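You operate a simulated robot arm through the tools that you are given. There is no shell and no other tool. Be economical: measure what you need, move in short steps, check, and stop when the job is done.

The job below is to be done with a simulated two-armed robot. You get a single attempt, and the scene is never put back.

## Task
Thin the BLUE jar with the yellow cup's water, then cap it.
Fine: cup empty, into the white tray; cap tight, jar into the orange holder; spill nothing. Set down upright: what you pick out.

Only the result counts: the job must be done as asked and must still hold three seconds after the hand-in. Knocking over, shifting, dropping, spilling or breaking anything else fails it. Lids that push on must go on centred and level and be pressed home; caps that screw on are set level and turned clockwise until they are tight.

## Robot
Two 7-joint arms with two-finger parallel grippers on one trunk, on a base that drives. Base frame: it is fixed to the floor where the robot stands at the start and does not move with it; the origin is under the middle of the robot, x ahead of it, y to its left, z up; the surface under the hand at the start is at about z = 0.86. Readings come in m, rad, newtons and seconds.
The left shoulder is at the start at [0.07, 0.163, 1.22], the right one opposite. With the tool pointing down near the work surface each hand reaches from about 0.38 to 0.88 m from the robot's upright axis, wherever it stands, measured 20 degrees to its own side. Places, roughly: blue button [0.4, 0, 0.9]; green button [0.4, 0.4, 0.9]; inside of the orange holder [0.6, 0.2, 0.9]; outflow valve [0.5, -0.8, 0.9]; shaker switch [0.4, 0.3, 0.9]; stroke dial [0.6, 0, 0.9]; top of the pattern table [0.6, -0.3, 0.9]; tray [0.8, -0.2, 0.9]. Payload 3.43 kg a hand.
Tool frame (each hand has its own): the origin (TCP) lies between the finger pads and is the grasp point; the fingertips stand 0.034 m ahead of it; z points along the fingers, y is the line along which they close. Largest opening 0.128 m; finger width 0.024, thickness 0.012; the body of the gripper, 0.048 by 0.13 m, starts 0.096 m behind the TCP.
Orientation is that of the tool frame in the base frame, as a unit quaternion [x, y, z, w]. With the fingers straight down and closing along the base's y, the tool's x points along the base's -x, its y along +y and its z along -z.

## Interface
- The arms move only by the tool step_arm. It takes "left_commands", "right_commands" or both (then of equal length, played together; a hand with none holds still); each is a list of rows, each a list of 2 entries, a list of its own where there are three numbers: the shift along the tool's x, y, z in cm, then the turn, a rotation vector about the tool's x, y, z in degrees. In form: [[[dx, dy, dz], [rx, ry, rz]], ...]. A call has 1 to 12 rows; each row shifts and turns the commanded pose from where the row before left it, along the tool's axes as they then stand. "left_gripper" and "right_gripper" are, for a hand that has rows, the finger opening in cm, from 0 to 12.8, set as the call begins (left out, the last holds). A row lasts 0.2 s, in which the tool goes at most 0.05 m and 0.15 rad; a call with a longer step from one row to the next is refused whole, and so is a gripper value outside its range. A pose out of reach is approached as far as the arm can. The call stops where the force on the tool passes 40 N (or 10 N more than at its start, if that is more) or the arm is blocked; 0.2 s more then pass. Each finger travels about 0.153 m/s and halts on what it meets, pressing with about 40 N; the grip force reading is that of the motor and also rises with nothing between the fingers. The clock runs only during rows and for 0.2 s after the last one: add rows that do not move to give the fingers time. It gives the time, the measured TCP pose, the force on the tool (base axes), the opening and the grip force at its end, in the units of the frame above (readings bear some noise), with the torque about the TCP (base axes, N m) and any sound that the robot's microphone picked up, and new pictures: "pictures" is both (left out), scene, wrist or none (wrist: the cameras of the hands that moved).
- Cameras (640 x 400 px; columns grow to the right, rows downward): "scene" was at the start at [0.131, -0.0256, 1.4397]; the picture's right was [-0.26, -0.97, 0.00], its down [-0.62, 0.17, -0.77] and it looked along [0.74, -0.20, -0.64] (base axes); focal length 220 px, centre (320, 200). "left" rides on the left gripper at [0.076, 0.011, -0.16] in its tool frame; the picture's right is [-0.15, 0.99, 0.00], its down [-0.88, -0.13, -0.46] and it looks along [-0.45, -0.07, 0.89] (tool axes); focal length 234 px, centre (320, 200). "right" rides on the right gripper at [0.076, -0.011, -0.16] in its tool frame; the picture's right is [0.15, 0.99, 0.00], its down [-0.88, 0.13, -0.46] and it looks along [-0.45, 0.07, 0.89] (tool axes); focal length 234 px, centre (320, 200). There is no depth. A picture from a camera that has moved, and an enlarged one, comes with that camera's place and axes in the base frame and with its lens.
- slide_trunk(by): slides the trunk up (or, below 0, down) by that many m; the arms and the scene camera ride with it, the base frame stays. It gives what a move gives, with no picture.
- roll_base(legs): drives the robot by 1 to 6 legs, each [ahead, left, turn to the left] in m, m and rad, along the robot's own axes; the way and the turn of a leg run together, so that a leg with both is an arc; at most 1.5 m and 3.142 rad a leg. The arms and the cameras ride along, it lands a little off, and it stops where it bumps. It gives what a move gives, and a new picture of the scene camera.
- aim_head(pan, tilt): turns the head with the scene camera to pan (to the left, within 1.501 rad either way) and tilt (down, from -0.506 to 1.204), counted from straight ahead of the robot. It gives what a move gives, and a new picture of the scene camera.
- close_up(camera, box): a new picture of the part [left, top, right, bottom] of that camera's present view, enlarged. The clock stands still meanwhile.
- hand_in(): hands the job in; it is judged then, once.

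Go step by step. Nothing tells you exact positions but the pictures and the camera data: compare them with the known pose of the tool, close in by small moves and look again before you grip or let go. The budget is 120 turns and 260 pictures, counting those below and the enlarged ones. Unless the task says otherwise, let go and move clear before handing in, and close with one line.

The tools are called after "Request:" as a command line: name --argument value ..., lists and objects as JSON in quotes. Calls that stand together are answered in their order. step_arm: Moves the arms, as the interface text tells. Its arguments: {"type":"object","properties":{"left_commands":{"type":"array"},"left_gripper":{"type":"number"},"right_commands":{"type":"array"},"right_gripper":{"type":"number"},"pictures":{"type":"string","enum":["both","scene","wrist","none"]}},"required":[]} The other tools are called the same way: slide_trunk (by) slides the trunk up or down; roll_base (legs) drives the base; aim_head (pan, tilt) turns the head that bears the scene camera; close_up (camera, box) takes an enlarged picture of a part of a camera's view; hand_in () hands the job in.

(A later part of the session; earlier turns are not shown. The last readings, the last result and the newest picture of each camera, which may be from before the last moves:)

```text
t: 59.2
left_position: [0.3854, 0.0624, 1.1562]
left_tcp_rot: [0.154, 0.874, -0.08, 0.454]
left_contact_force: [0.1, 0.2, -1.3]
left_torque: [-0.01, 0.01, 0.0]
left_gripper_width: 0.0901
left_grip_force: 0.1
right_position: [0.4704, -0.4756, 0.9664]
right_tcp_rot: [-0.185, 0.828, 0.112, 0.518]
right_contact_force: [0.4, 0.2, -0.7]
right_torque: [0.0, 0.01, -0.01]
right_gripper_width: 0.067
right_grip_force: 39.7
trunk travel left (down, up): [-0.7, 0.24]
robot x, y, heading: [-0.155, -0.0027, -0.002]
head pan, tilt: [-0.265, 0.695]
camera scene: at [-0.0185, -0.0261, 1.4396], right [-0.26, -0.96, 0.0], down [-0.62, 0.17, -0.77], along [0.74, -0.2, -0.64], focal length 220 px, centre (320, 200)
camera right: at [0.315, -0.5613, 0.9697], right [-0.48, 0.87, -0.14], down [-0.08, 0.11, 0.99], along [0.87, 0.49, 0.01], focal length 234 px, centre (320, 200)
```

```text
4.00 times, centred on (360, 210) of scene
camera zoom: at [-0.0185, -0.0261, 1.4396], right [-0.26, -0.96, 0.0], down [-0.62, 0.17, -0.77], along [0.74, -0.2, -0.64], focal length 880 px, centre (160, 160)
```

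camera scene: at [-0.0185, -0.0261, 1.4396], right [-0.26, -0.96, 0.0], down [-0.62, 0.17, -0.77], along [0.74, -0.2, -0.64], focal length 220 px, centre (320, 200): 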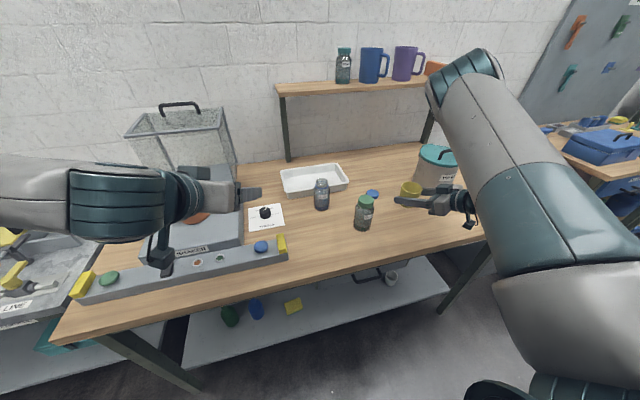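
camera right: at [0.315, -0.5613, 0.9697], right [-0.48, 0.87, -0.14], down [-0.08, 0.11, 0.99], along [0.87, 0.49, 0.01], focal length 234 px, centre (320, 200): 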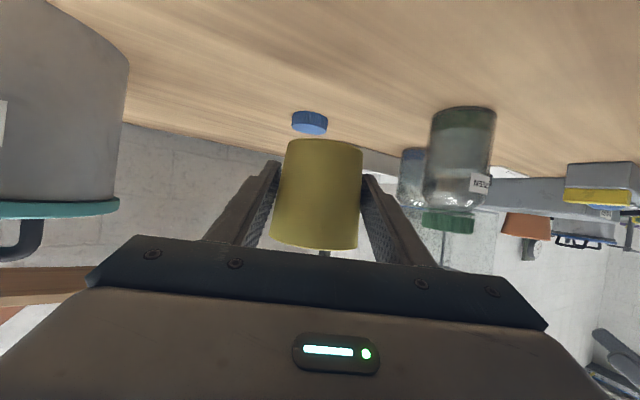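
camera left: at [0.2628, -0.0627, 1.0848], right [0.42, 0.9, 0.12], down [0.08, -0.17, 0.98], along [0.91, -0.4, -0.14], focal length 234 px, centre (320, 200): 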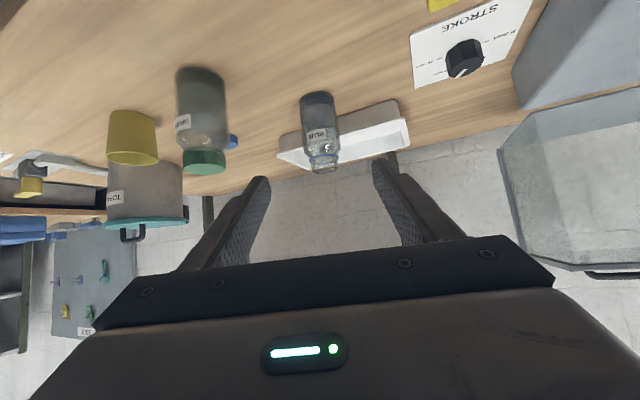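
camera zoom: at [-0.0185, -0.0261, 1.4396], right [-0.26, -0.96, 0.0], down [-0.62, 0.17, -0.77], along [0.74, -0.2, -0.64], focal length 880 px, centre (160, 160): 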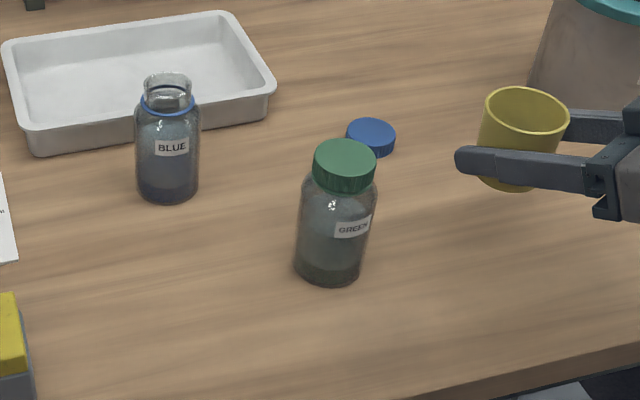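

Request:
close_up --camera "left" --box '[100, 40, 420, 240]'

Request:
close_up --camera "right" --box '[370, 80, 530, 260]'

```text
2.00 times, centred on (260, 140) of left
camera zoom: at [0.2254, 0.1321, 1.1871], right [0.42, 0.9, 0.12], down [0.08, -0.17, 0.98], along [0.91, -0.4, -0.14], focal length 468 px, centre (440, 320)
```

zoom: 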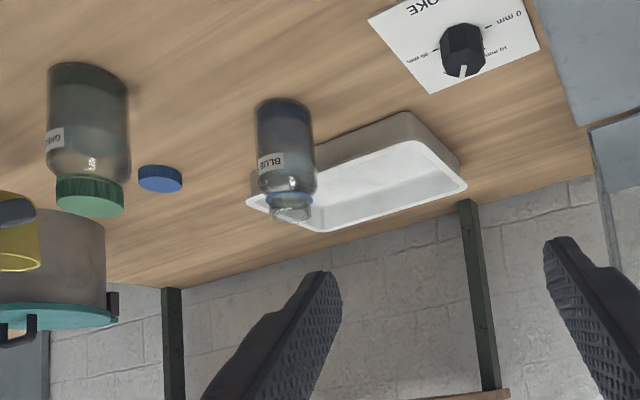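

```text
2.22 times, centred on (450, 170) of right
camera zoom: at [0.315, -0.5613, 0.9697], right [-0.48, 0.87, -0.14], down [-0.08, 0.11, 0.99], along [0.87, 0.49, 0.01], focal length 520 px, centre (31, 267)
```

zoom: 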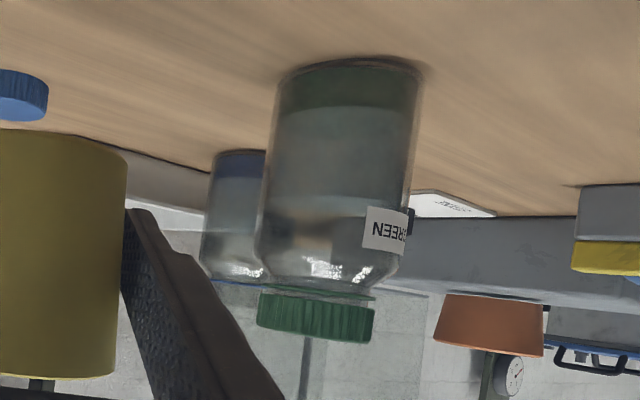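

Mouth centre is near (0.622, -0.205, 0.976). I'll raise the cup and carry it slowly, upright, to a point right of and above the jar.

Request:
step_arm --right_commands '[[[-2.1, 0, -1.02], [0, 0, 0]], [[-2.1, 0, -1.02], [0, 0, 0]], [[-2.1, 0, -1.02], [0, 0, 0]], [[-2.1, 0, -1.02], [0, 0, 0]], [[0, 0, 0], [0, 0, 0]]]' --pictures "none"

Request:
step_arm --right_commands '[[[-0.6, 0.7, 1.2], [0, 0, 0]], [[-1.06, 1.25, 2.17], [0, 0, 0]], [[-1.06, 1.25, 2.17], [0, 0, 0]], [[-1.06, 1.25, 2.17], [0, 0, 0]], [[-1.06, 1.25, 2.17], [0, 0, 0]], [[-1.06, 1.25, 2.17], [0, 0, 0]], [[-1.06, 1.25, 2.17], [0, 0, 0]], [[-1.06, 1.25, 2.17], [0, 0, 0]], [[-1.06, 1.25, 2.17], [0, 0, 0]], [[-0.6, 0.7, 1.2], [0, 0, 0]], [[0, 0, 0], [0, 0, 0]]]' --pictures "both"

Request:
close_up --camera "scene" --box '[280, 130, 440, 250]'

```text
t: 60.4
left_position: [0.3854, 0.0627, 1.1586]
left_tcp_rot: [0.154, 0.874, -0.08, 0.454]
left_contact_force: [-0.4, -0.5, -1.2]
left_torque: [-0.01, 0.0, -0.01]
left_gripper_width: 0.0899
left_grip_force: 0.1
right_position: [0.4708, -0.4721, 1.061]
right_tcp_rot: [-0.186, 0.827, 0.113, 0.518]
right_contact_force: [0.1, -0.4, -0.7]
right_torque: [0.01, -0.01, 0.0]
right_gripper_width: 0.0671
right_grip_force: 40.5
trunk travel left (down, up): [-0.7, 0.24]
robot x, y, heading: [-0.1505, 0.0015, -0.001]
head pan, tilt: [-0.265, 0.695]
```

```text
t: 62.8
left_position: [0.3845, 0.0626, 1.1581]
left_tcp_rot: [0.154, 0.874, -0.08, 0.454]
left_contact_force: [-0.5, -0.8, 0.2]
left_torque: [0.0, -0.02, 0.03]
left_gripper_width: 0.0898
left_grip_force: 0.0
right_position: [0.6203, -0.2768, 1.0643]
right_tcp_rot: [-0.187, 0.827, 0.113, 0.518]
right_contact_force: [-0.6, 0.5, -0.5]
right_torque: [-0.02, 0.03, 0.0]
right_gripper_width: 0.0669
right_grip_force: 39.8
trunk travel left (down, up): [-0.7, 0.24]
robot x, y, heading: [-0.1512, 0.0006, 0.001]
head pan, tilt: [-0.265, 0.695]
camera scene: at [-0.019, -0.0261, 1.4397], right [-0.26, -0.96, 0.0], down [-0.62, 0.17, -0.77], along [0.74, -0.2, -0.64], focal length 220 px, centre (320, 200)
camera right: at [0.4648, -0.3634, 1.0668], right [-0.48, 0.87, -0.14], down [-0.08, 0.11, 0.99], along [0.87, 0.48, 0.01], focal length 234 px, centre (320, 200)
```

scene: 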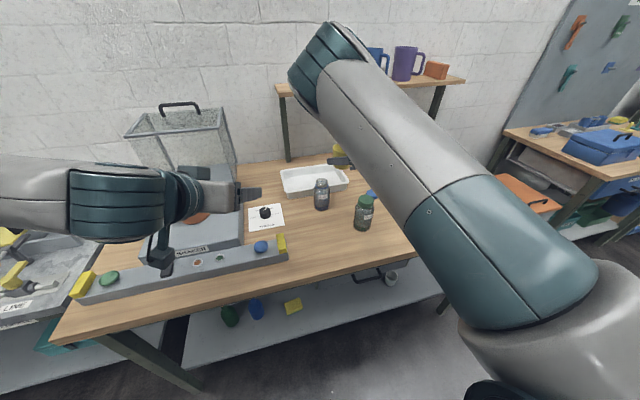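
right: 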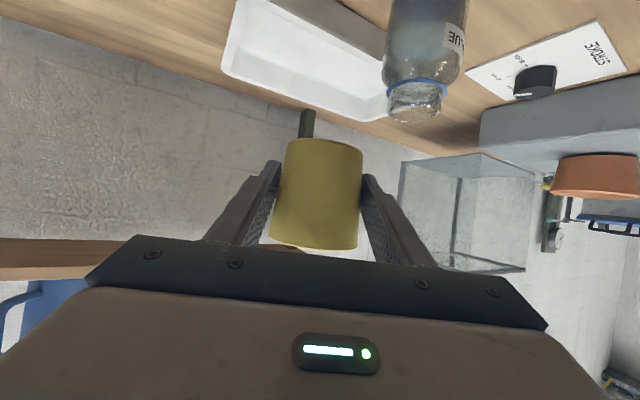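

```text
3.33 times, centred on (360, 190) of scene
camera zoom: at [-0.019, -0.0261, 1.4397], right [-0.26, -0.96, 0.0], down [-0.62, 0.17, -0.77], along [0.74, -0.2, -0.64], focal length 733 px, centre (187, 233)
```

zoom: 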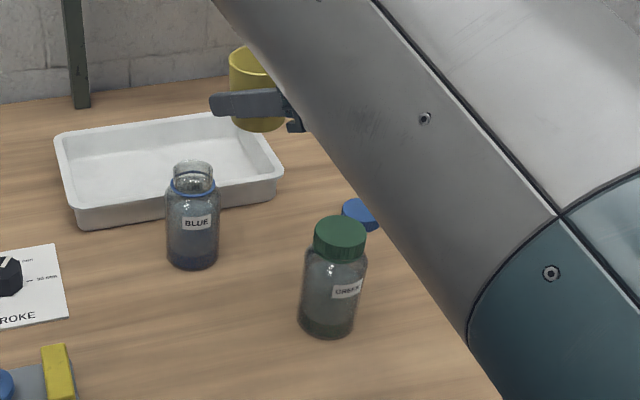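

The cup is level beside the jar. I'll nudge in and begin tilting by 25° only, which is well short of flow, then compare lip and mouth from two cameras.

Request:
step_arm --right_commands '[[[-0.22, 0.57, 0.9], [0, 0, 0]], [[-0.22, 0.57, 0.9], [0, 0, 0]], [[0, 0, 0], [2.13, 0.885, -4.435]], [[0, 0, 0], [2.13, 0.885, -4.435]], [[0, 0, 0], [2.13, 0.885, -4.435]], [[0, 0, 0], [2.13, 0.885, -4.435]], [[0, 0, 0], [2.13, 0.885, -4.435]], [[0, 0, 0], [0, 0, 0]]]' --pictures "both"

Request:
close_up --camera "left" --box '[180, 60, 340, 200]'

Request:
close_up --camera "right" --box '[240, 40, 480, 260]'

```text
t: 64.6
left_position: [0.3854, 0.0636, 1.1579]
left_tcp_rot: [0.154, 0.874, -0.081, 0.454]
left_contact_force: [1.2, -0.5, 0.7]
left_torque: [0.0, -0.02, 0.0]
left_gripper_width: 0.09
left_grip_force: 0.0
right_position: [0.6309, -0.2596, 1.0576]
right_tcp_rot: [-0.298, 0.803, -0.073, 0.512]
right_contact_force: [0.2, -0.1, -0.6]
right_torque: [-0.01, 0.01, -0.01]
right_gripper_width: 0.0671
right_grip_force: 40.2
trunk travel left (down, up): [-0.7, 0.24]
robot x, y, heading: [-0.1507, 0.0005, -0.003]
head pan, tilt: [-0.265, 0.695]
camera scene: at [-0.0187, -0.0257, 1.4396], right [-0.26, -0.96, 0.0], down [-0.62, 0.17, -0.77], along [0.74, -0.2, -0.64], focal length 220 px, centre (320, 200)
camera right: at [0.4747, -0.3407, 1.0789], right [-0.44, 0.72, -0.53], down [-0.18, 0.51, 0.84], along [0.88, 0.47, -0.09], focal length 234 px, centre (320, 200)
```

scene: 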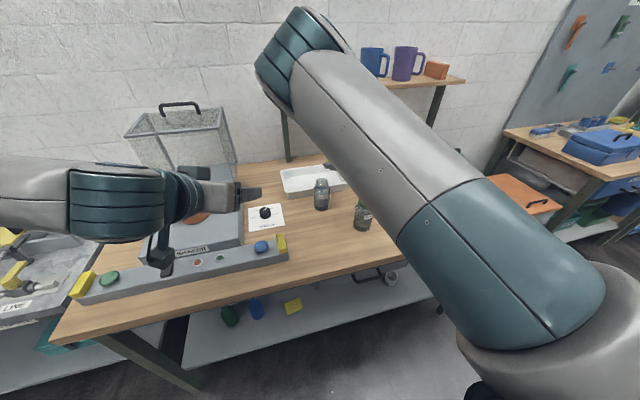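
right: 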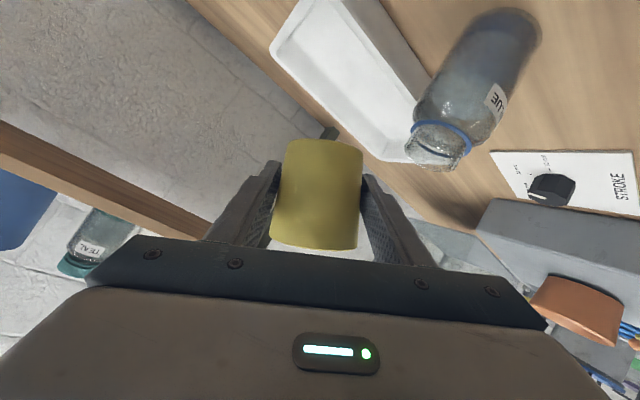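

```text
2.86 times, centred on (260, 130) of left
camera zoom: at [0.2253, 0.1324, 1.1871], right [0.42, 0.9, 0.12], down [0.08, -0.17, 0.98], along [0.91, -0.4, -0.14], focal length 669 px, centre (491, 400)
```

zoom: 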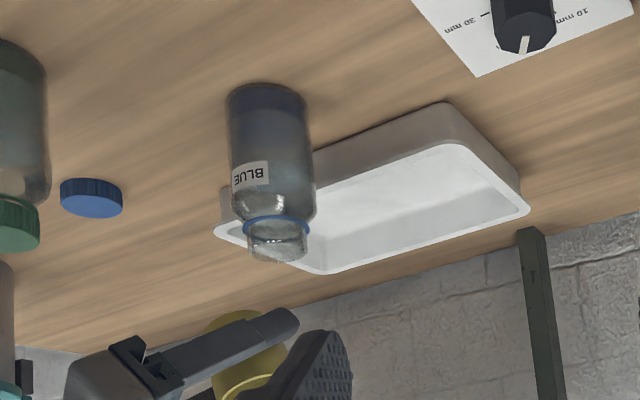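

```text
1.82 times, centred on (360, 150) of right
camera zoom: at [0.4747, -0.3407, 1.0789], right [-0.44, 0.72, -0.53], down [-0.18, 0.51, 0.84], along [0.88, 0.47, -0.09], focal length 426 px, centre (247, 291)
```

zoom: 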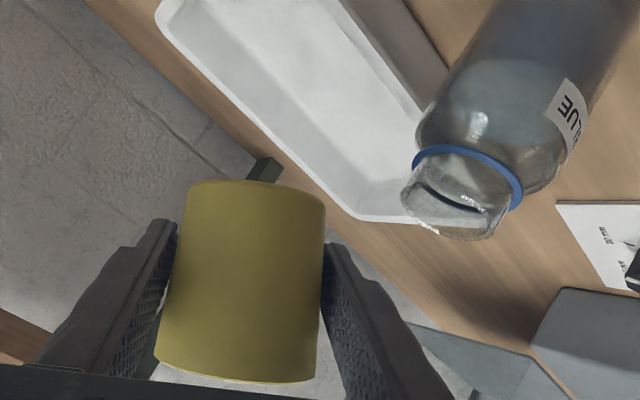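

Triangulating with both wrist cameras gives the mouth at (0.612, -0.202, 0.981). The cup looks under half full, so it should flow only at a steep tilt. I'll centre and tilt on to 60°.

Request:
step_arm --right_commands '[[[-0.05, 0.44, -0.32], [0, 0, 0]], [[0, 0, 0], [2.13, 0.885, -4.435]], [[0, 0, 0], [2.13, 0.885, -4.435]], [[0, 0, 0], [2.13, 0.885, -4.435]], [[0, 0, 0], [2.13, 0.885, -4.435]], [[0, 0, 0], [0, 0, 0]]]' --pictures "wrist"

Request:
close_up --camera "left" --box '[180, 80, 340, 220]'

Request:
close_up --camera "scene" --box '[260, 120, 380, 220]'

```text
t: 66.0
left_position: [0.384, 0.0631, 1.1588]
left_tcp_rot: [0.155, 0.874, -0.081, 0.454]
left_contact_force: [-0.3, -0.1, 1.0]
left_torque: [-0.03, 0.02, 0.02]
left_gripper_width: 0.0901
left_grip_force: 0.0
right_position: [0.6337, -0.2729, 1.0589]
right_tcp_rot: [-0.377, 0.754, -0.218, 0.491]
right_contact_force: [-0.4, 0.0, -0.4]
right_torque: [0.03, 0.0, -0.01]
right_gripper_width: 0.067
right_grip_force: 39.9
right hand out of reach, approached as far as the arm can: row 4, 5
trunk travel left (down, up): [-0.7, 0.24]
robot x, y, heading: [-0.1512, 0.0015, 0.002]
head pan, tilt: [-0.265, 0.695]
camera right: at [0.4735, -0.3465, 1.0904], right [-0.38, 0.5, -0.78], down [-0.25, 0.75, 0.61], along [0.89, 0.43, -0.16], focal length 234 px, centre (320, 200)
```

right: 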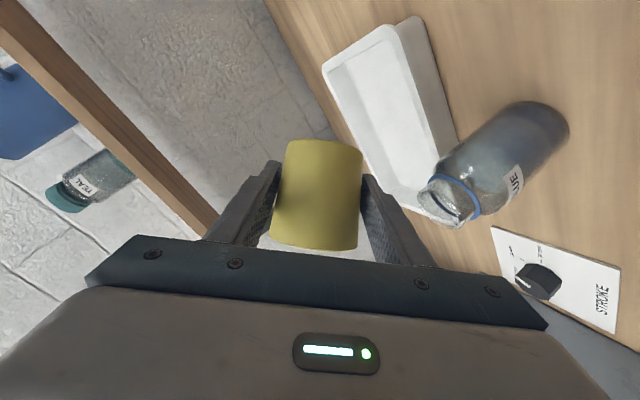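

```text
2.86 times, centred on (260, 150) of left
camera zoom: at [0.225, 0.1325, 1.1872], right [0.42, 0.9, 0.12], down [0.08, -0.17, 0.98], along [0.91, -0.4, -0.14], focal length 669 px, centre (491, 343)
```

zoom: 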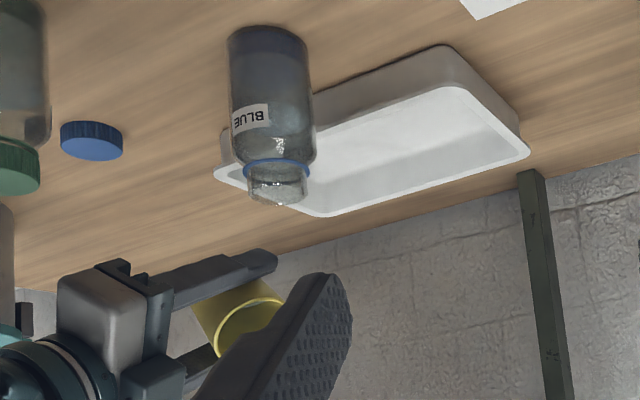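

```text
4.00 times, centred on (320, 170) of scene
camera zoom: at [-0.0191, -0.0256, 1.4397], right [-0.26, -0.96, 0.0], down [-0.62, 0.17, -0.77], along [0.74, -0.2, -0.64], focal length 880 px, centre (320, 320)
```

zoom: 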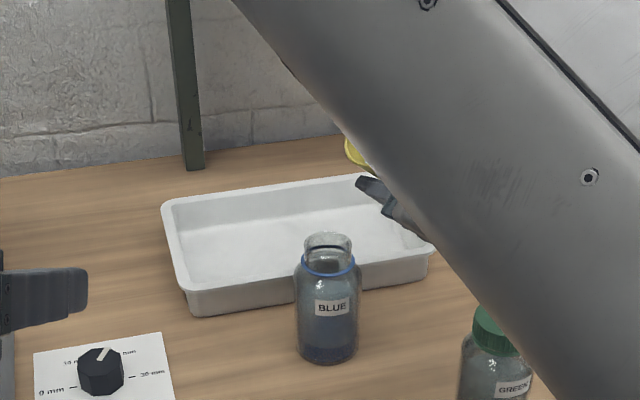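

At 45° the arm hits its limit here (elbow folded inward). I'll bring the cup upright, move it right, then shift the base left so this becomes comfortable.

Request:
step_arm --right_commands '[[[0, 0, 0], [-2.13, -0.885, 4.435]], [[0, 0, 0], [-2.13, -0.885, 4.435]], [[0, 0, 0], [-2.13, -0.885, 4.435]], [[0, 0, 0], [-2.13, -0.885, 4.435]], [[0, 0, 0], [-2.13, -0.885, 4.435]], [[0, 0, 0], [-2.13, -0.885, 4.435]], [[0, 0, 0], [-2.13, -0.885, 4.435]], [[0, 0, 0], [-2.13, -0.885, 4.435]], [[0, 0, 0], [-2.13, -0.885, 4.435]], [[0, 0, 0], [0, 0, 0]]]' --pictures "none"

Request:
step_arm --right_commands '[[[0.16, -2.6, -1.27], [0, 0, 0]], [[0.16, -2.6, -1.27], [0, 0, 0]], [[0.16, -2.6, -1.27], [0, 0, 0]], [[0.16, -2.6, -1.27], [0, 0, 0]], [[0.16, -2.6, -1.27], [0, 0, 0]], [[0.16, -2.6, -1.27], [0, 0, 0]], [[0.16, -2.6, -1.27], [0, 0, 0]], [[0, 0, 0], [0, 0, 0]]]' --pictures "both"

```text
t: 68.2
left_position: [0.3841, 0.0632, 1.1583]
left_tcp_rot: [0.154, 0.873, -0.081, 0.455]
left_contact_force: [0.8, -0.2, 0.0]
left_torque: [-0.01, 0.02, -0.01]
left_gripper_width: 0.0903
left_grip_force: 0.1
right_position: [0.6338, -0.273, 1.0568]
right_tcp_rot: [-0.187, 0.827, 0.113, 0.518]
right_contact_force: [0.4, -0.7, -0.5]
right_torque: [0.01, 0.01, 0.01]
right_gripper_width: 0.0671
right_grip_force: 39.8
trunk travel left (down, up): [-0.7, 0.24]
robot x, y, heading: [-0.1482, 0.0001, -0.0]
head pan, tilt: [-0.265, 0.695]
```

```text
t: 70.0
left_position: [0.3848, 0.0639, 1.1584]
left_tcp_rot: [0.153, 0.874, -0.08, 0.454]
left_contact_force: [0.0, 0.5, 0.6]
left_torque: [-0.02, -0.01, -0.01]
left_gripper_width: 0.0896
left_grip_force: 0.0
right_position: [0.6343, -0.4736, 1.0877]
right_tcp_rot: [-0.188, 0.827, 0.114, 0.517]
right_contact_force: [0.3, 0.1, -1.2]
right_torque: [0.0, 0.05, -0.01]
right_gripper_width: 0.0669
right_grip_force: 40.0
trunk travel left (down, up): [-0.7, 0.24]
robot x, y, heading: [-0.1493, 0.0038, -0.006]
head pan, tilt: [-0.265, 0.695]
camera scene: at [-0.0188, -0.0247, 1.4397], right [-0.26, -0.96, 0.0], down [-0.62, 0.17, -0.77], along [0.74, -0.2, -0.64], focal length 220 px, centre (320, 200)
camera right: at [0.4785, -0.5599, 1.0908], right [-0.48, 0.87, -0.14], down [-0.08, 0.11, 0.99], along [0.87, 0.49, 0.01], focal length 234 px, centre (320, 200)
```

scene: 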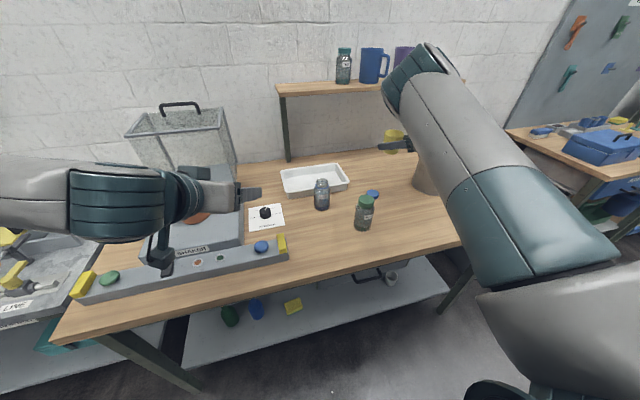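
right: 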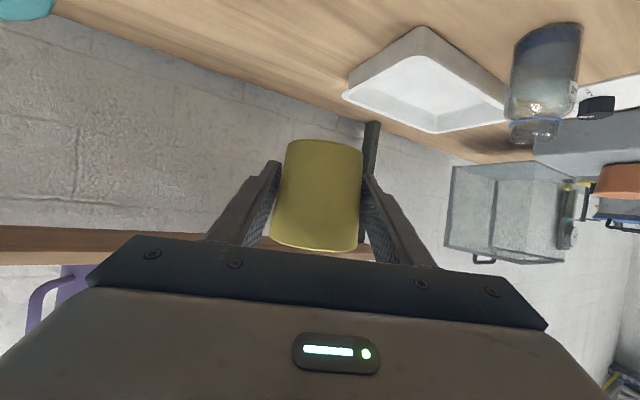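

Driving the base 0.22 m left.

Request:
roll_base --legs '[[0, 0.1, 0], [0, 0.12, 0]]'

```text
t: 72.0
left_position: [0.3856, 0.2822, 1.1589]
left_tcp_rot: [0.155, 0.874, -0.08, 0.454]
left_contact_force: [-0.2, 0.0, -0.5]
left_torque: [0.0, -0.02, -0.01]
left_gripper_width: 0.0899
left_grip_force: 0.0
right_position: [0.6333, -0.2555, 1.0876]
right_tcp_rot: [-0.186, 0.827, 0.113, 0.518]
right_contact_force: [-1.1, -0.6, -0.4]
right_torque: [0.02, -0.01, 0.0]
right_gripper_width: 0.0668
right_grip_force: 39.3
trunk travel left (down, up): [-0.7, 0.24]
robot x, y, heading: [-0.1507, 0.2245, -0.003]
head pan, tilt: [-0.265, 0.695]
camera scene: at [-0.0185, 0.1936, 1.4396], right [-0.26, -0.96, 0.0], down [-0.62, 0.17, -0.77], along [0.74, -0.2, -0.64], focal length 220 px, centre (320, 200)
```

scene: 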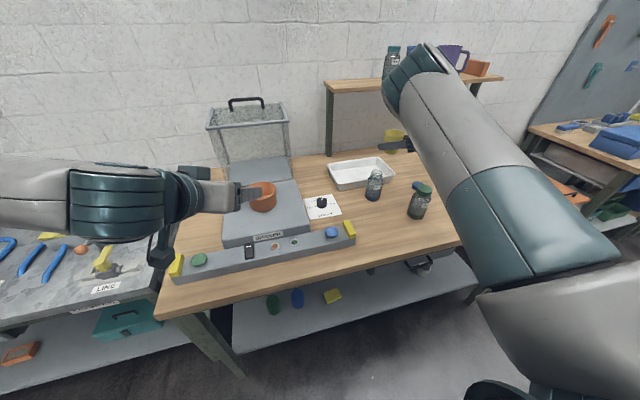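

Base shifted. Now tilting again to 50° above the mouth.

Request:
step_arm --right_commands '[[[0.28, 0.2, -0.6], [0, 0, 0]], [[0, 0, 0], [2.13, 0.885, -4.435]], [[0, 0, 0], [2.13, 0.885, -4.435]], [[0, 0, 0], [2.13, 0.885, -4.435]], [[0, 0, 0], [2.13, 0.885, -4.435]], [[0, 0, 0], [2.13, 0.885, -4.435]], [[0, 0, 0], [2.13, 0.885, -4.435]], [[0, 0, 0], [2.13, 0.885, -4.435]], [[0, 0, 0], [2.13, 0.885, -4.435]], [[0, 0, 0], [2.13, 0.885, -4.435]], [[0, 0, 0], [2.13, 0.885, -4.435]], [[0, 0, 0], [0, 0, 0]]]' --pictures "both"

Request:
close_up --camera "scene" --box '[320, 120, 440, 220]'

```text
t: 74.6
left_position: [0.3847, 0.282, 1.1581]
left_tcp_rot: [0.155, 0.874, -0.081, 0.454]
left_contact_force: [0.4, -0.1, 0.4]
left_torque: [-0.01, 0.01, -0.02]
left_gripper_width: 0.0901
left_grip_force: 0.0
right_position: [0.6266, -0.2567, 1.0877]
right_tcp_rot: [-0.394, 0.739, -0.255, 0.483]
right_contact_force: [-0.7, -0.7, -0.6]
right_torque: [-0.01, 0.02, 0.0]
right_gripper_width: 0.0667
right_grip_force: 40.1
trunk travel left (down, up): [-0.7, 0.24]
robot x, y, heading: [-0.148, 0.2195, -0.006]
head pan, tilt: [-0.265, 0.695]
camera scene: at [-0.0187, 0.1938, 1.4397], right [-0.26, -0.96, 0.0], down [-0.62, 0.17, -0.77], along [0.74, -0.2, -0.64], focal length 220 px, centre (320, 200)
camera right: at [0.4666, -0.3272, 1.1229], right [-0.37, 0.43, -0.82], down [-0.26, 0.8, 0.54], along [0.89, 0.41, -0.18], focal length 234 px, centre (320, 200)
```

scene: 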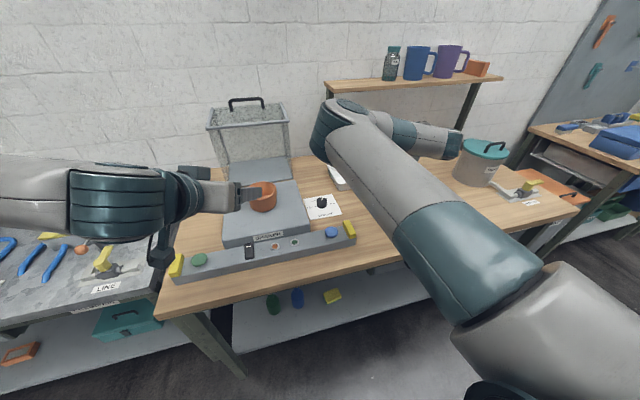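
right: 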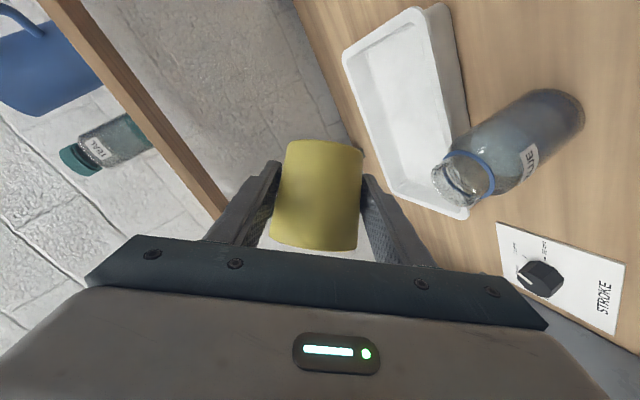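

```text
4.00 times, centred on (380, 170) of scene
camera zoom: at [-0.0187, 0.1938, 1.4397], right [-0.26, -0.96, 0.0], down [-0.62, 0.17, -0.77], along [0.74, -0.2, -0.64], focal length 880 px, centre (80, 320)
```

zoom: 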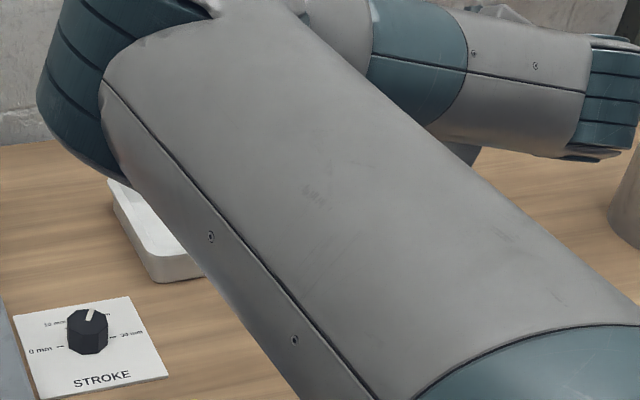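

Reach is fine at 50°. Lowering the cup so the lip sits about 3.5 cm above the mouth, then checking from both wrist cameras.

Request:
step_arm --right_commands '[[[0.85, 1.25, 0.665], [0, 0, 0]], [[0.85, 1.25, 0.665], [0, 0, 0]], [[0.85, 1.25, 0.665], [0, 0, 0]], [[0.85, 1.25, 0.665], [0, 0, 0]], [[0, 0, 0], [0, 0, 0]]]' --pictures "wrist"

Request:
close_up --camera "left" --box '[80, 90, 280, 230]'

Request:
close_up --camera "right" --box '[260, 90, 500, 270]'

```text
t: 75.8
left_position: [0.3836, 0.2825, 1.1578]
left_tcp_rot: [0.155, 0.874, -0.081, 0.454]
left_contact_force: [-0.3, -0.1, -1.2]
left_torque: [0.01, -0.03, -0.02]
left_gripper_width: 0.0901
left_grip_force: 0.0
right_position: [0.6285, -0.2559, 1.0211]
right_tcp_rot: [-0.394, 0.739, -0.254, 0.483]
right_contact_force: [-0.1, -0.1, 0.0]
right_torque: [0.0, 0.0, 0.03]
right_gripper_width: 0.0668
right_grip_force: 39.7
trunk travel left (down, up): [-0.7, 0.24]
robot x, y, heading: [-0.147, 0.2214, 0.003]
head pan, tilt: [-0.265, 0.695]
camera right: at [0.468, -0.3271, 1.0568], right [-0.37, 0.43, -0.82], down [-0.26, 0.8, 0.54], along [0.89, 0.41, -0.18], focal length 234 px, centre (320, 200)
```

right: 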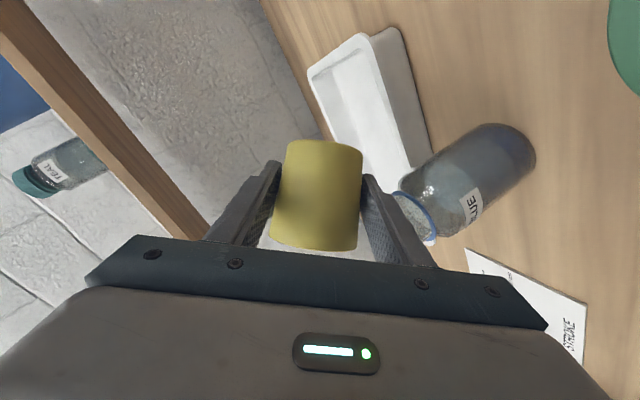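

```text
2.86 times, centred on (180, 160) of left
camera zoom: at [0.2253, 0.3521, 1.1872], right [0.42, 0.9, 0.12], down [0.08, -0.17, 0.98], along [0.9, -0.4, -0.14], focal length 669 px, centre (720, 314)
```

zoom: 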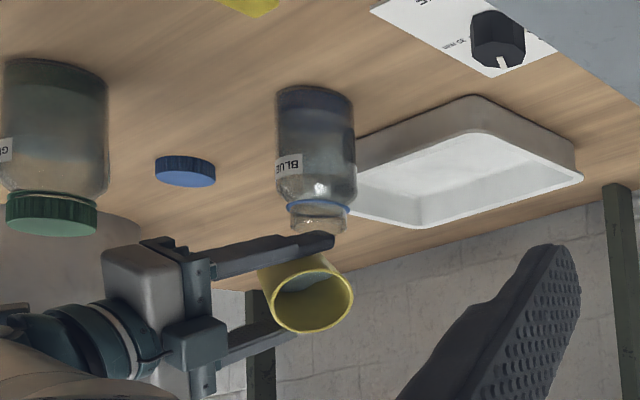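

```text
2.22 times, centred on (380, 180) of right
camera zoom: at [0.468, -0.3271, 1.0568], right [-0.37, 0.43, -0.82], down [-0.26, 0.8, 0.54], along [0.89, 0.41, -0.18], focal length 520 px, centre (187, 244)
```

zoom: 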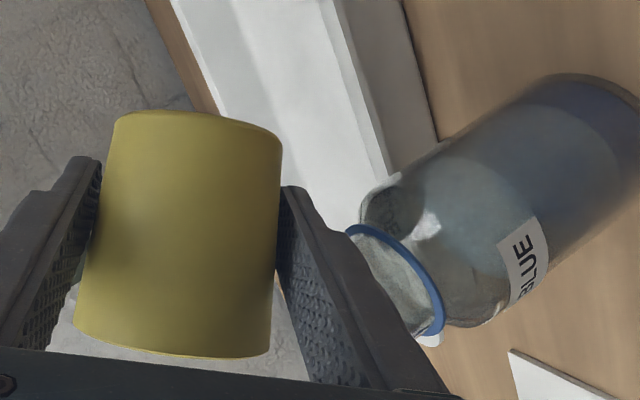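

From the left camera the lip sits just short of the mouth centre and water is nearing the lip. I'll lower 5 mm and tilt slowly, pivoting about the lip.

Request:
step_arm --right_commands '[[[0.257, 0.378, 0.2], [0, 0, 0]], [[-0.129, -0.152, -0.092], [1.065, 0.4425, -2.218]], [[-0.129, -0.152, -0.092], [1.065, 0.4425, -2.218]], [[0, 0, 0], [0, 0, 0]]]' --pictures "none"

Request:
close_up --camera "left" --box '[120, 110, 240, 220]'

```text
t: 76.8
left_position: [0.3864, 0.2819, 1.1574]
left_tcp_rot: [0.155, 0.874, -0.08, 0.454]
left_contact_force: [0.4, -0.4, 1.1]
left_torque: [-0.02, 0.02, -0.01]
left_gripper_width: 0.0902
left_grip_force: 0.0
right_position: [0.6282, -0.2558, 1.0195]
right_tcp_rot: [-0.412, 0.722, -0.29, 0.474]
right_contact_force: [0.6, 0.1, -0.9]
right_torque: [0.0, 0.01, 0.03]
right_gripper_width: 0.0666
right_grip_force: 39.7
trunk travel left (down, up): [-0.7, 0.24]
robot x, y, heading: [-0.1488, 0.217, -0.005]
head pan, tilt: [-0.265, 0.695]
```

```text
3.64 times, centred on (180, 165) of left
camera zoom: at [0.2257, 0.3518, 1.1871], right [0.42, 0.9, 0.12], down [0.08, -0.17, 0.98], along [0.9, -0.4, -0.14], focal length 852 px, centre (829, 327)
```

zoom: 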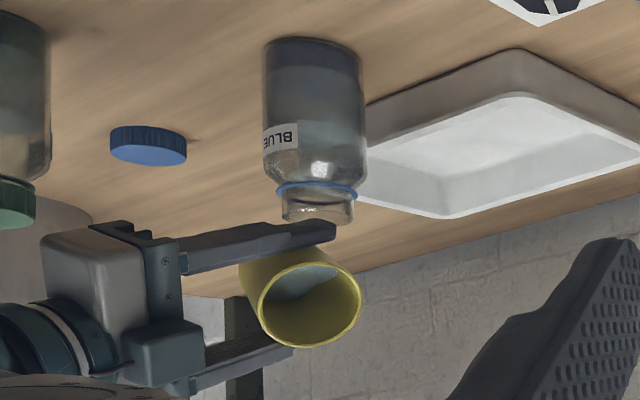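

No flow yet and the position is exact. Continuing in small steps.

Request:
step_arm --right_commands '[[[-0.129, -0.152, -0.092], [1.065, 0.4425, -2.218]], [[-0.129, -0.152, -0.092], [1.065, 0.4425, -2.218]], [[0, 0, 0], [0, 0, 0]], [[0, 0, 0], [0, 0, 0]]]' --pictures "none"

Request:
close_up --camera "left" --box '[120, 110, 240, 220]'

```text
t: 77.8
left_position: [0.3849, 0.2823, 1.1583]
left_tcp_rot: [0.155, 0.874, -0.081, 0.454]
left_contact_force: [0.5, 0.5, -0.5]
left_torque: [0.01, -0.01, 0.0]
left_gripper_width: 0.09
left_grip_force: 0.1
right_position: [0.6262, -0.2545, 1.0242]
right_tcp_rot: [-0.427, 0.704, -0.325, 0.465]
right_contact_force: [0.7, -0.2, 0.3]
right_torque: [0.02, 0.0, -0.01]
right_gripper_width: 0.0668
right_grip_force: 39.6
trunk travel left (down, up): [-0.7, 0.24]
robot x, y, heading: [-0.1533, 0.2221, 0.001]
head pan, tilt: [-0.265, 0.695]
```

```text
3.64 times, centred on (180, 165) of left
camera zoom: at [0.2256, 0.352, 1.1872], right [0.42, 0.9, 0.12], down [0.08, -0.17, 0.98], along [0.9, -0.4, -0.14], focal length 852 px, centre (829, 327)
```

zoom: 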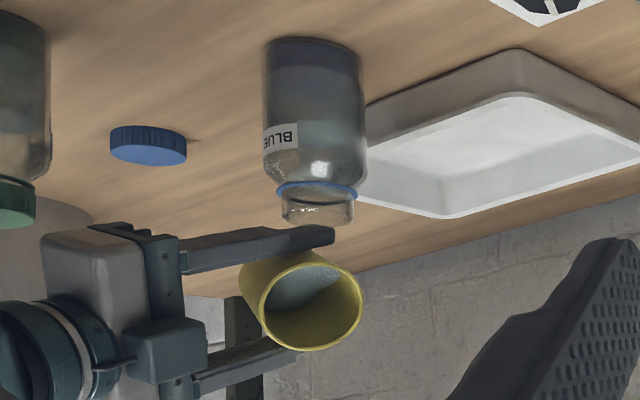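

Still tracking accurately at 60°. On to 67.5°.

Request:
step_arm --right_commands '[[[-0.129, -0.152, -0.092], [1.065, 0.4425, -2.218]], [[0, 0, 0], [0, 0, 0]], [[-0.129, -0.152, -0.092], [1.065, 0.4425, -2.218]], [[0, 0, 0], [0, 0, 0]], [[-0.129, -0.152, -0.092], [1.065, 0.4425, -2.218]], [[0, 0, 0], [0, 0, 0]]]' --pictures "none"

Request:
close_up --camera "left" --box '[120, 110, 240, 220]'

```text
t: 79.2
left_position: [0.3851, 0.2826, 1.1571]
left_tcp_rot: [0.154, 0.874, -0.081, 0.454]
left_contact_force: [-0.5, -0.4, 0.3]
left_torque: [-0.02, 0.0, 0.0]
left_gripper_width: 0.0899
left_grip_force: 0.1
right_position: [0.6281, -0.2528, 1.0313]
right_tcp_rot: [-0.452, 0.674, -0.375, 0.448]
right_contact_force: [-0.1, 0.3, -0.4]
right_torque: [-0.03, 0.03, -0.02]
right_gripper_width: 0.0667
right_grip_force: 40.0
trunk travel left (down, up): [-0.7, 0.24]
robot x, y, heading: [-0.1516, 0.2219, -0.001]
head pan, tilt: [-0.265, 0.695]
```

```text
3.64 times, centred on (180, 165) of left
camera zoom: at [0.2257, 0.3522, 1.1871], right [0.42, 0.9, 0.12], down [0.08, -0.17, 0.98], along [0.9, -0.4, -0.14], focal length 852 px, centre (829, 327)
```

zoom: 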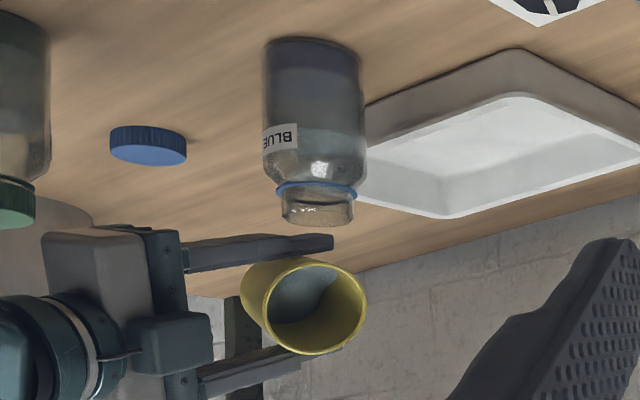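

Request:
step_arm --right_commands '[[[-0.129, -0.152, -0.092], [1.065, 0.4425, -2.218]], [[0, 0, 0], [0, 0, 0]], [[-0.129, -0.152, -0.092], [1.065, 0.4425, -2.218]], [[0, 0, 0], [0, 0, 0]]]' --pictures "none"

Request:
close_up --camera "left" --box '[120, 110, 240, 220]'

```text
t: 80.2
left_position: [0.3853, 0.2846, 1.1586]
left_tcp_rot: [0.154, 0.874, -0.081, 0.454]
left_contact_force: [0.6, 0.0, -0.3]
left_torque: [-0.01, -0.04, 0.02]
left_gripper_width: 0.0901
left_grip_force: 0.1
right_position: [0.6259, -0.2501, 1.0353]
right_tcp_rot: [-0.467, 0.652, -0.408, 0.436]
right_contact_force: [-0.3, -0.2, -1.0]
right_torque: [-0.01, 0.0, -0.03]
right_gripper_width: 0.0667
right_grip_force: 39.8
trunk travel left (down, up): [-0.7, 0.24]
robot x, y, heading: [-0.1509, 0.222, -0.005]
head pan, tilt: [-0.265, 0.695]
```

```text
3.64 times, centred on (180, 165) of left
camera zoom: at [0.2257, 0.3524, 1.187], right [0.42, 0.9, 0.12], down [0.08, -0.17, 0.98], along [0.9, -0.4, -0.14], focal length 852 px, centre (829, 327)
```

zoom: 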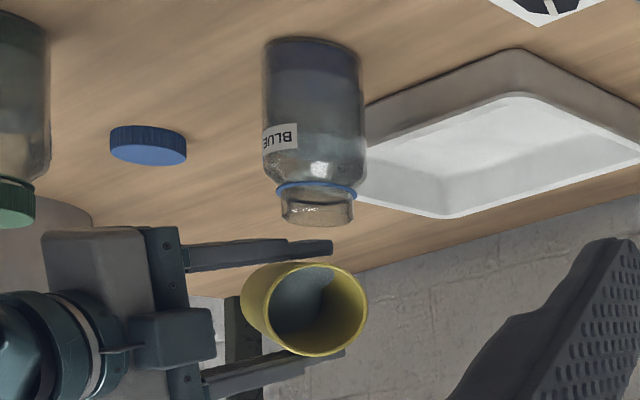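

Water is close to the lip. Lowering 8 mm more and continuing slowly.

Request:
step_arm --right_commands '[[[0.154, 0.753, 0.222], [0, 0, 0]], [[-0.129, -0.152, -0.092], [1.065, 0.4425, -2.218]], [[0, 0, 0], [0, 0, 0]], [[-0.129, -0.152, -0.092], [1.065, 0.4425, -2.218]], [[0, 0, 0], [0, 0, 0]], [[0, 0, 0], [0, 0, 0]]]' --pictures "none"

Request:
close_up --camera "left" --box '[120, 110, 240, 220]'

```text
t: 81.6
left_position: [0.3853, 0.2818, 1.1582]
left_tcp_rot: [0.155, 0.874, -0.08, 0.453]
left_contact_force: [0.5, 1.0, -0.1]
left_torque: [-0.03, 0.0, 0.01]
left_gripper_width: 0.09
left_grip_force: 0.0
right_position: [0.627, -0.252, 1.0273]
right_tcp_rot: [-0.466, 0.653, -0.406, 0.437]
right_contact_force: [0.4, -0.5, -0.5]
right_torque: [0.01, 0.0, 0.02]
right_gripper_width: 0.0665
right_grip_force: 40.5
right hand out of reach, approached as far as the arm can: row 4
trunk travel left (down, up): [-0.7, 0.24]
robot x, y, heading: [-0.1485, 0.2198, 0.002]
head pan, tilt: [-0.265, 0.695]
```

```text
3.64 times, centred on (180, 165) of left
camera zoom: at [0.2255, 0.3518, 1.1872], right [0.42, 0.9, 0.12], down [0.08, -0.17, 0.98], along [0.9, -0.4, -0.14], focal length 852 px, centre (829, 327)
```

zoom: 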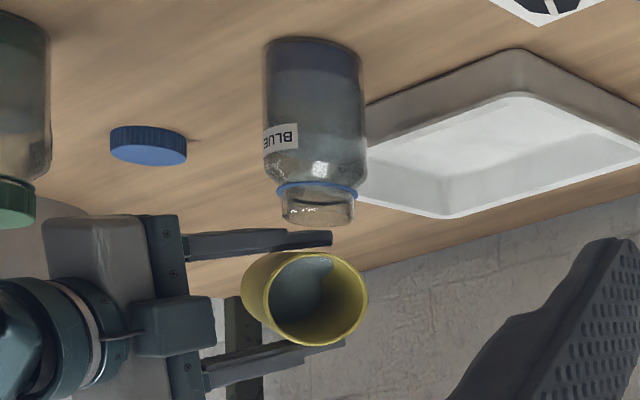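

The arm reaches its limit at about 72°, just before flow. Shifting the base left helped before, so I'll untilt, move the cup aside, drive further left and a little forward, and try again.

Request:
step_arm --right_commands '[[[-0.58, -2.82, -0.83], [0, 0, 0]], [[0, 0, 0], [-2.55, -1.06, 5.3]], [[0, 0, 0], [-2.55, -1.06, 5.3]], [[0, 0, 0], [-2.55, -1.06, 5.3]], [[0, 0, 0], [-2.55, -1.06, 5.3]], [[0, 0, 0], [-2.55, -1.06, 5.3]], [[0, 0, 0], [-2.55, -1.06, 5.3]], [[0, 0, 0], [-2.55, -1.06, 5.3]], [[0, 0, 0], [-2.55, -1.06, 5.3]], [[0, 0, 0], [-2.55, -1.06, 5.3]], [[0, 0, 0], [-2.55, -1.06, 5.3]], [[0, 0, 0], [-2.55, -1.06, 5.3]], [[0, 0, 0], [-2.55, -1.06, 5.3]]]' --pictures "none"

```text
refused: the rows must be a list of 1 to 12 entries
```

Request:
step_arm --right_commands '[[[-0.58, -2.82, -0.83], [0, 0, 0]], [[0, 0, 0], [-2.77, -1.15, 5.77]], [[0, 0, 0], [-2.77, -1.15, 5.77]], [[0, 0, 0], [-2.77, -1.15, 5.77]], [[0, 0, 0], [-2.77, -1.15, 5.77]], [[0, 0, 0], [-2.77, -1.15, 5.77]], [[0, 0, 0], [-2.77, -1.15, 5.77]], [[0, 0, 0], [-2.77, -1.15, 5.77]], [[0, 0, 0], [-2.77, -1.15, 5.77]], [[0, 0, 0], [-2.77, -1.15, 5.77]], [[0, 0, 0], [-2.77, -1.15, 5.77]], [[0, 0, 0], [-2.77, -1.15, 5.77]]]' --pictures "none"

```text
t: 84.2
left_position: [0.3851, 0.2797, 1.1581]
left_tcp_rot: [0.155, 0.874, -0.08, 0.454]
left_contact_force: [0.7, 0.0, 0.4]
left_torque: [-0.02, 0.0, -0.01]
left_gripper_width: 0.09
left_grip_force: 0.1
right_position: [0.6261, -0.2523, 1.0573]
right_tcp_rot: [-0.19, 0.828, 0.108, 0.517]
right_contact_force: [0.4, -0.2, -1.5]
right_torque: [-0.01, 0.02, 0.01]
right_gripper_width: 0.0667
right_grip_force: 40.0
trunk travel left (down, up): [-0.7, 0.24]
robot x, y, heading: [-0.1525, 0.2184, -0.003]
head pan, tilt: [-0.265, 0.695]
```

Request:
step_arm --right_commands '[[[0.4, -1.2, -1.2], [0, 0, 0]], [[0.68, -2.1, -2.17], [0, 0, 0]], [[0.68, -2.1, -2.17], [0, 0, 0]], [[0.68, -2.1, -2.17], [0, 0, 0]], [[0.68, -2.1, -2.17], [0, 0, 0]], [[0.68, -2.1, -2.17], [0, 0, 0]], [[0.68, -2.1, -2.17], [0, 0, 0]], [[0.68, -2.1, -2.17], [0, 0, 0]], [[0.68, -2.1, -2.17], [0, 0, 0]], [[0.2, -0.6, -0.6], [0, 0, 0]]]' --pictures "none"

Request:
roll_base --legs '[[0, 0.13, 0], [0, 0.12, 0], [0.1, 0, 0]]'

```text
t: 86.4
left_position: [0.3858, 0.2831, 1.1583]
left_tcp_rot: [0.156, 0.874, -0.081, 0.453]
left_contact_force: [-0.1, 0.4, -0.9]
left_torque: [0.02, 0.03, -0.01]
left_gripper_width: 0.0902
left_grip_force: 0.1
right_position: [0.5257, -0.5031, 1.0919]
right_tcp_rot: [-0.19, 0.828, 0.106, 0.516]
right_contact_force: [0.0, 0.6, -0.3]
right_torque: [0.01, -0.02, 0.02]
right_gripper_width: 0.0664
right_grip_force: 40.1
trunk travel left (down, up): [-0.7, 0.24]
robot x, y, heading: [-0.152, 0.2206, -0.003]
head pan, tilt: [-0.265, 0.695]
```

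```text
t: 89.3
left_position: [0.4855, 0.5336, 1.1587]
left_tcp_rot: [0.155, 0.873, -0.082, 0.455]
left_contact_force: [0.0, 0.3, -0.1]
left_torque: [-0.04, -0.01, 0.03]
left_gripper_width: 0.0901
left_grip_force: 0.1
right_position: [0.626, -0.2509, 1.0932]
right_tcp_rot: [-0.191, 0.827, 0.107, 0.517]
right_contact_force: [0.3, -0.2, 0.0]
right_torque: [-0.02, 0.03, 0.02]
right_gripper_width: 0.0664
right_grip_force: 40.0
trunk travel left (down, up): [-0.7, 0.24]
robot x, y, heading: [-0.0491, 0.4691, -0.001]
head pan, tilt: [-0.265, 0.695]
camera scene: at [0.0822, 0.4451, 1.4398], right [-0.26, -0.96, 0.0], down [-0.62, 0.17, -0.77], along [0.74, -0.2, -0.64], focal length 220 px, centre (320, 200)
```

scene: 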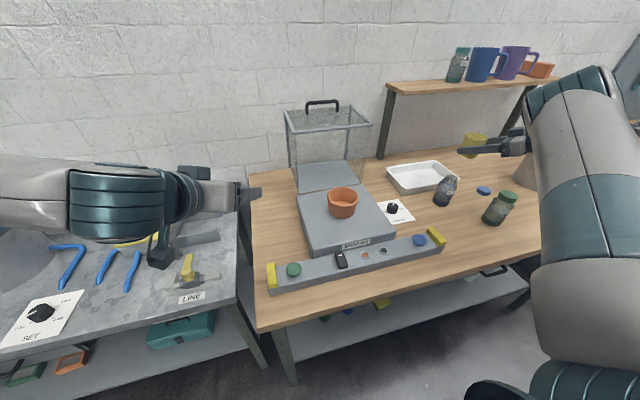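

Great view now. Tilting to 65° high above the mouth; it previously showed no flow up to 72°.

Request:
step_arm --right_commands '[[[0, 0, 0], [2.3, 0.956, -4.79]], [[0, 0, 0], [2.3, 0.956, -4.79]], [[0, 0, 0], [2.3, 0.956, -4.79]], [[0, 0, 0], [2.3, 0.956, -4.79]], [[0, 0, 0], [2.3, 0.956, -4.79]], [[0, 0, 0], [2.3, 0.956, -4.79]], [[0, 0, 0], [2.3, 0.956, -4.79]], [[0, 0, 0], [2.3, 0.956, -4.79]], [[0, 0, 0], [2.3, 0.956, -4.79]], [[0, 0, 0], [2.3, 0.956, -4.79]], [[0, 0, 0], [2.3, 0.956, -4.79]], [[0, 0, 0], [2.3, 0.956, -4.79]]]' --pictures "both"

Request:
close_up --camera "scene" --box '[400, 110, 540, 230]'

```text
t: 91.9
left_position: [0.4865, 0.5332, 1.157]
left_tcp_rot: [0.155, 0.874, -0.082, 0.454]
left_contact_force: [0.1, 0.0, 0.5]
left_torque: [0.01, 0.0, -0.04]
left_gripper_width: 0.0902
left_grip_force: 0.0
right_position: [0.6254, -0.2526, 1.0933]
right_tcp_rot: [-0.447, 0.681, -0.363, 0.452]
right_contact_force: [-1.0, 0.0, -0.3]
right_torque: [-0.01, 0.02, 0.0]
right_gripper_width: 0.0661
right_grip_force: 39.9
trunk travel left (down, up): [-0.7, 0.24]
robot x, y, heading: [-0.0486, 0.4705, -0.002]
head pan, tilt: [-0.265, 0.695]
camera scene: at [0.0828, 0.4447, 1.4396], right [-0.26, -0.96, 0.0], down [-0.62, 0.17, -0.77], along [0.74, -0.2, -0.64], focal length 220 px, centre (320, 200)
camera right: at [0.4642, -0.3133, 1.1344], right [-0.31, 0.2, -0.93], down [-0.3, 0.91, 0.29], along [0.9, 0.36, -0.22], focal length 234 px, centre (320, 200)
```

scene: 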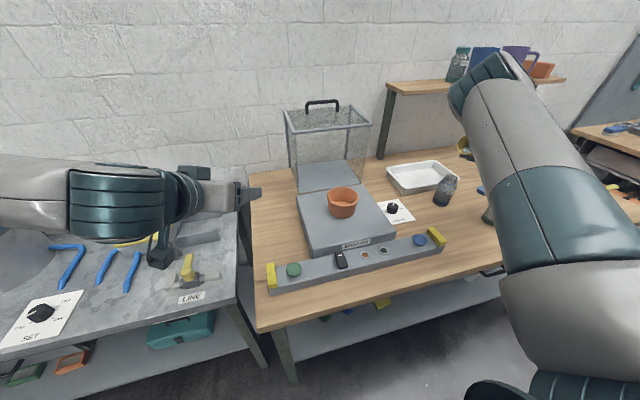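
right: 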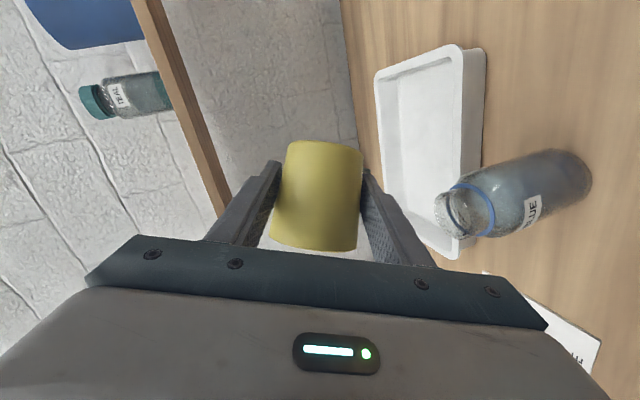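

```text
3.33 times, centred on (470, 170) of scene
camera zoom: at [0.0828, 0.4447, 1.4396], right [-0.26, -0.96, 0.0], down [-0.62, 0.17, -0.77], along [0.74, -0.2, -0.64], focal length 733 px, centre (-180, 300)
```

zoom: 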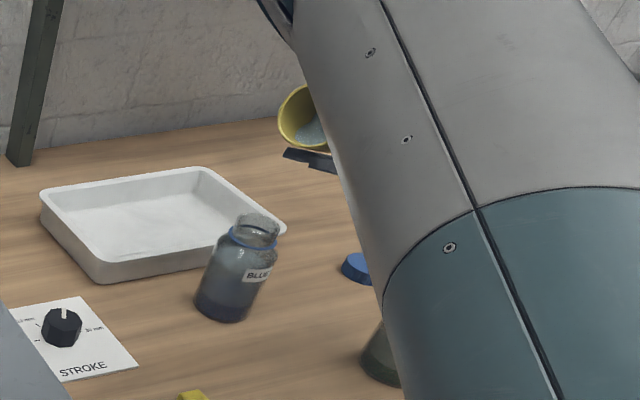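

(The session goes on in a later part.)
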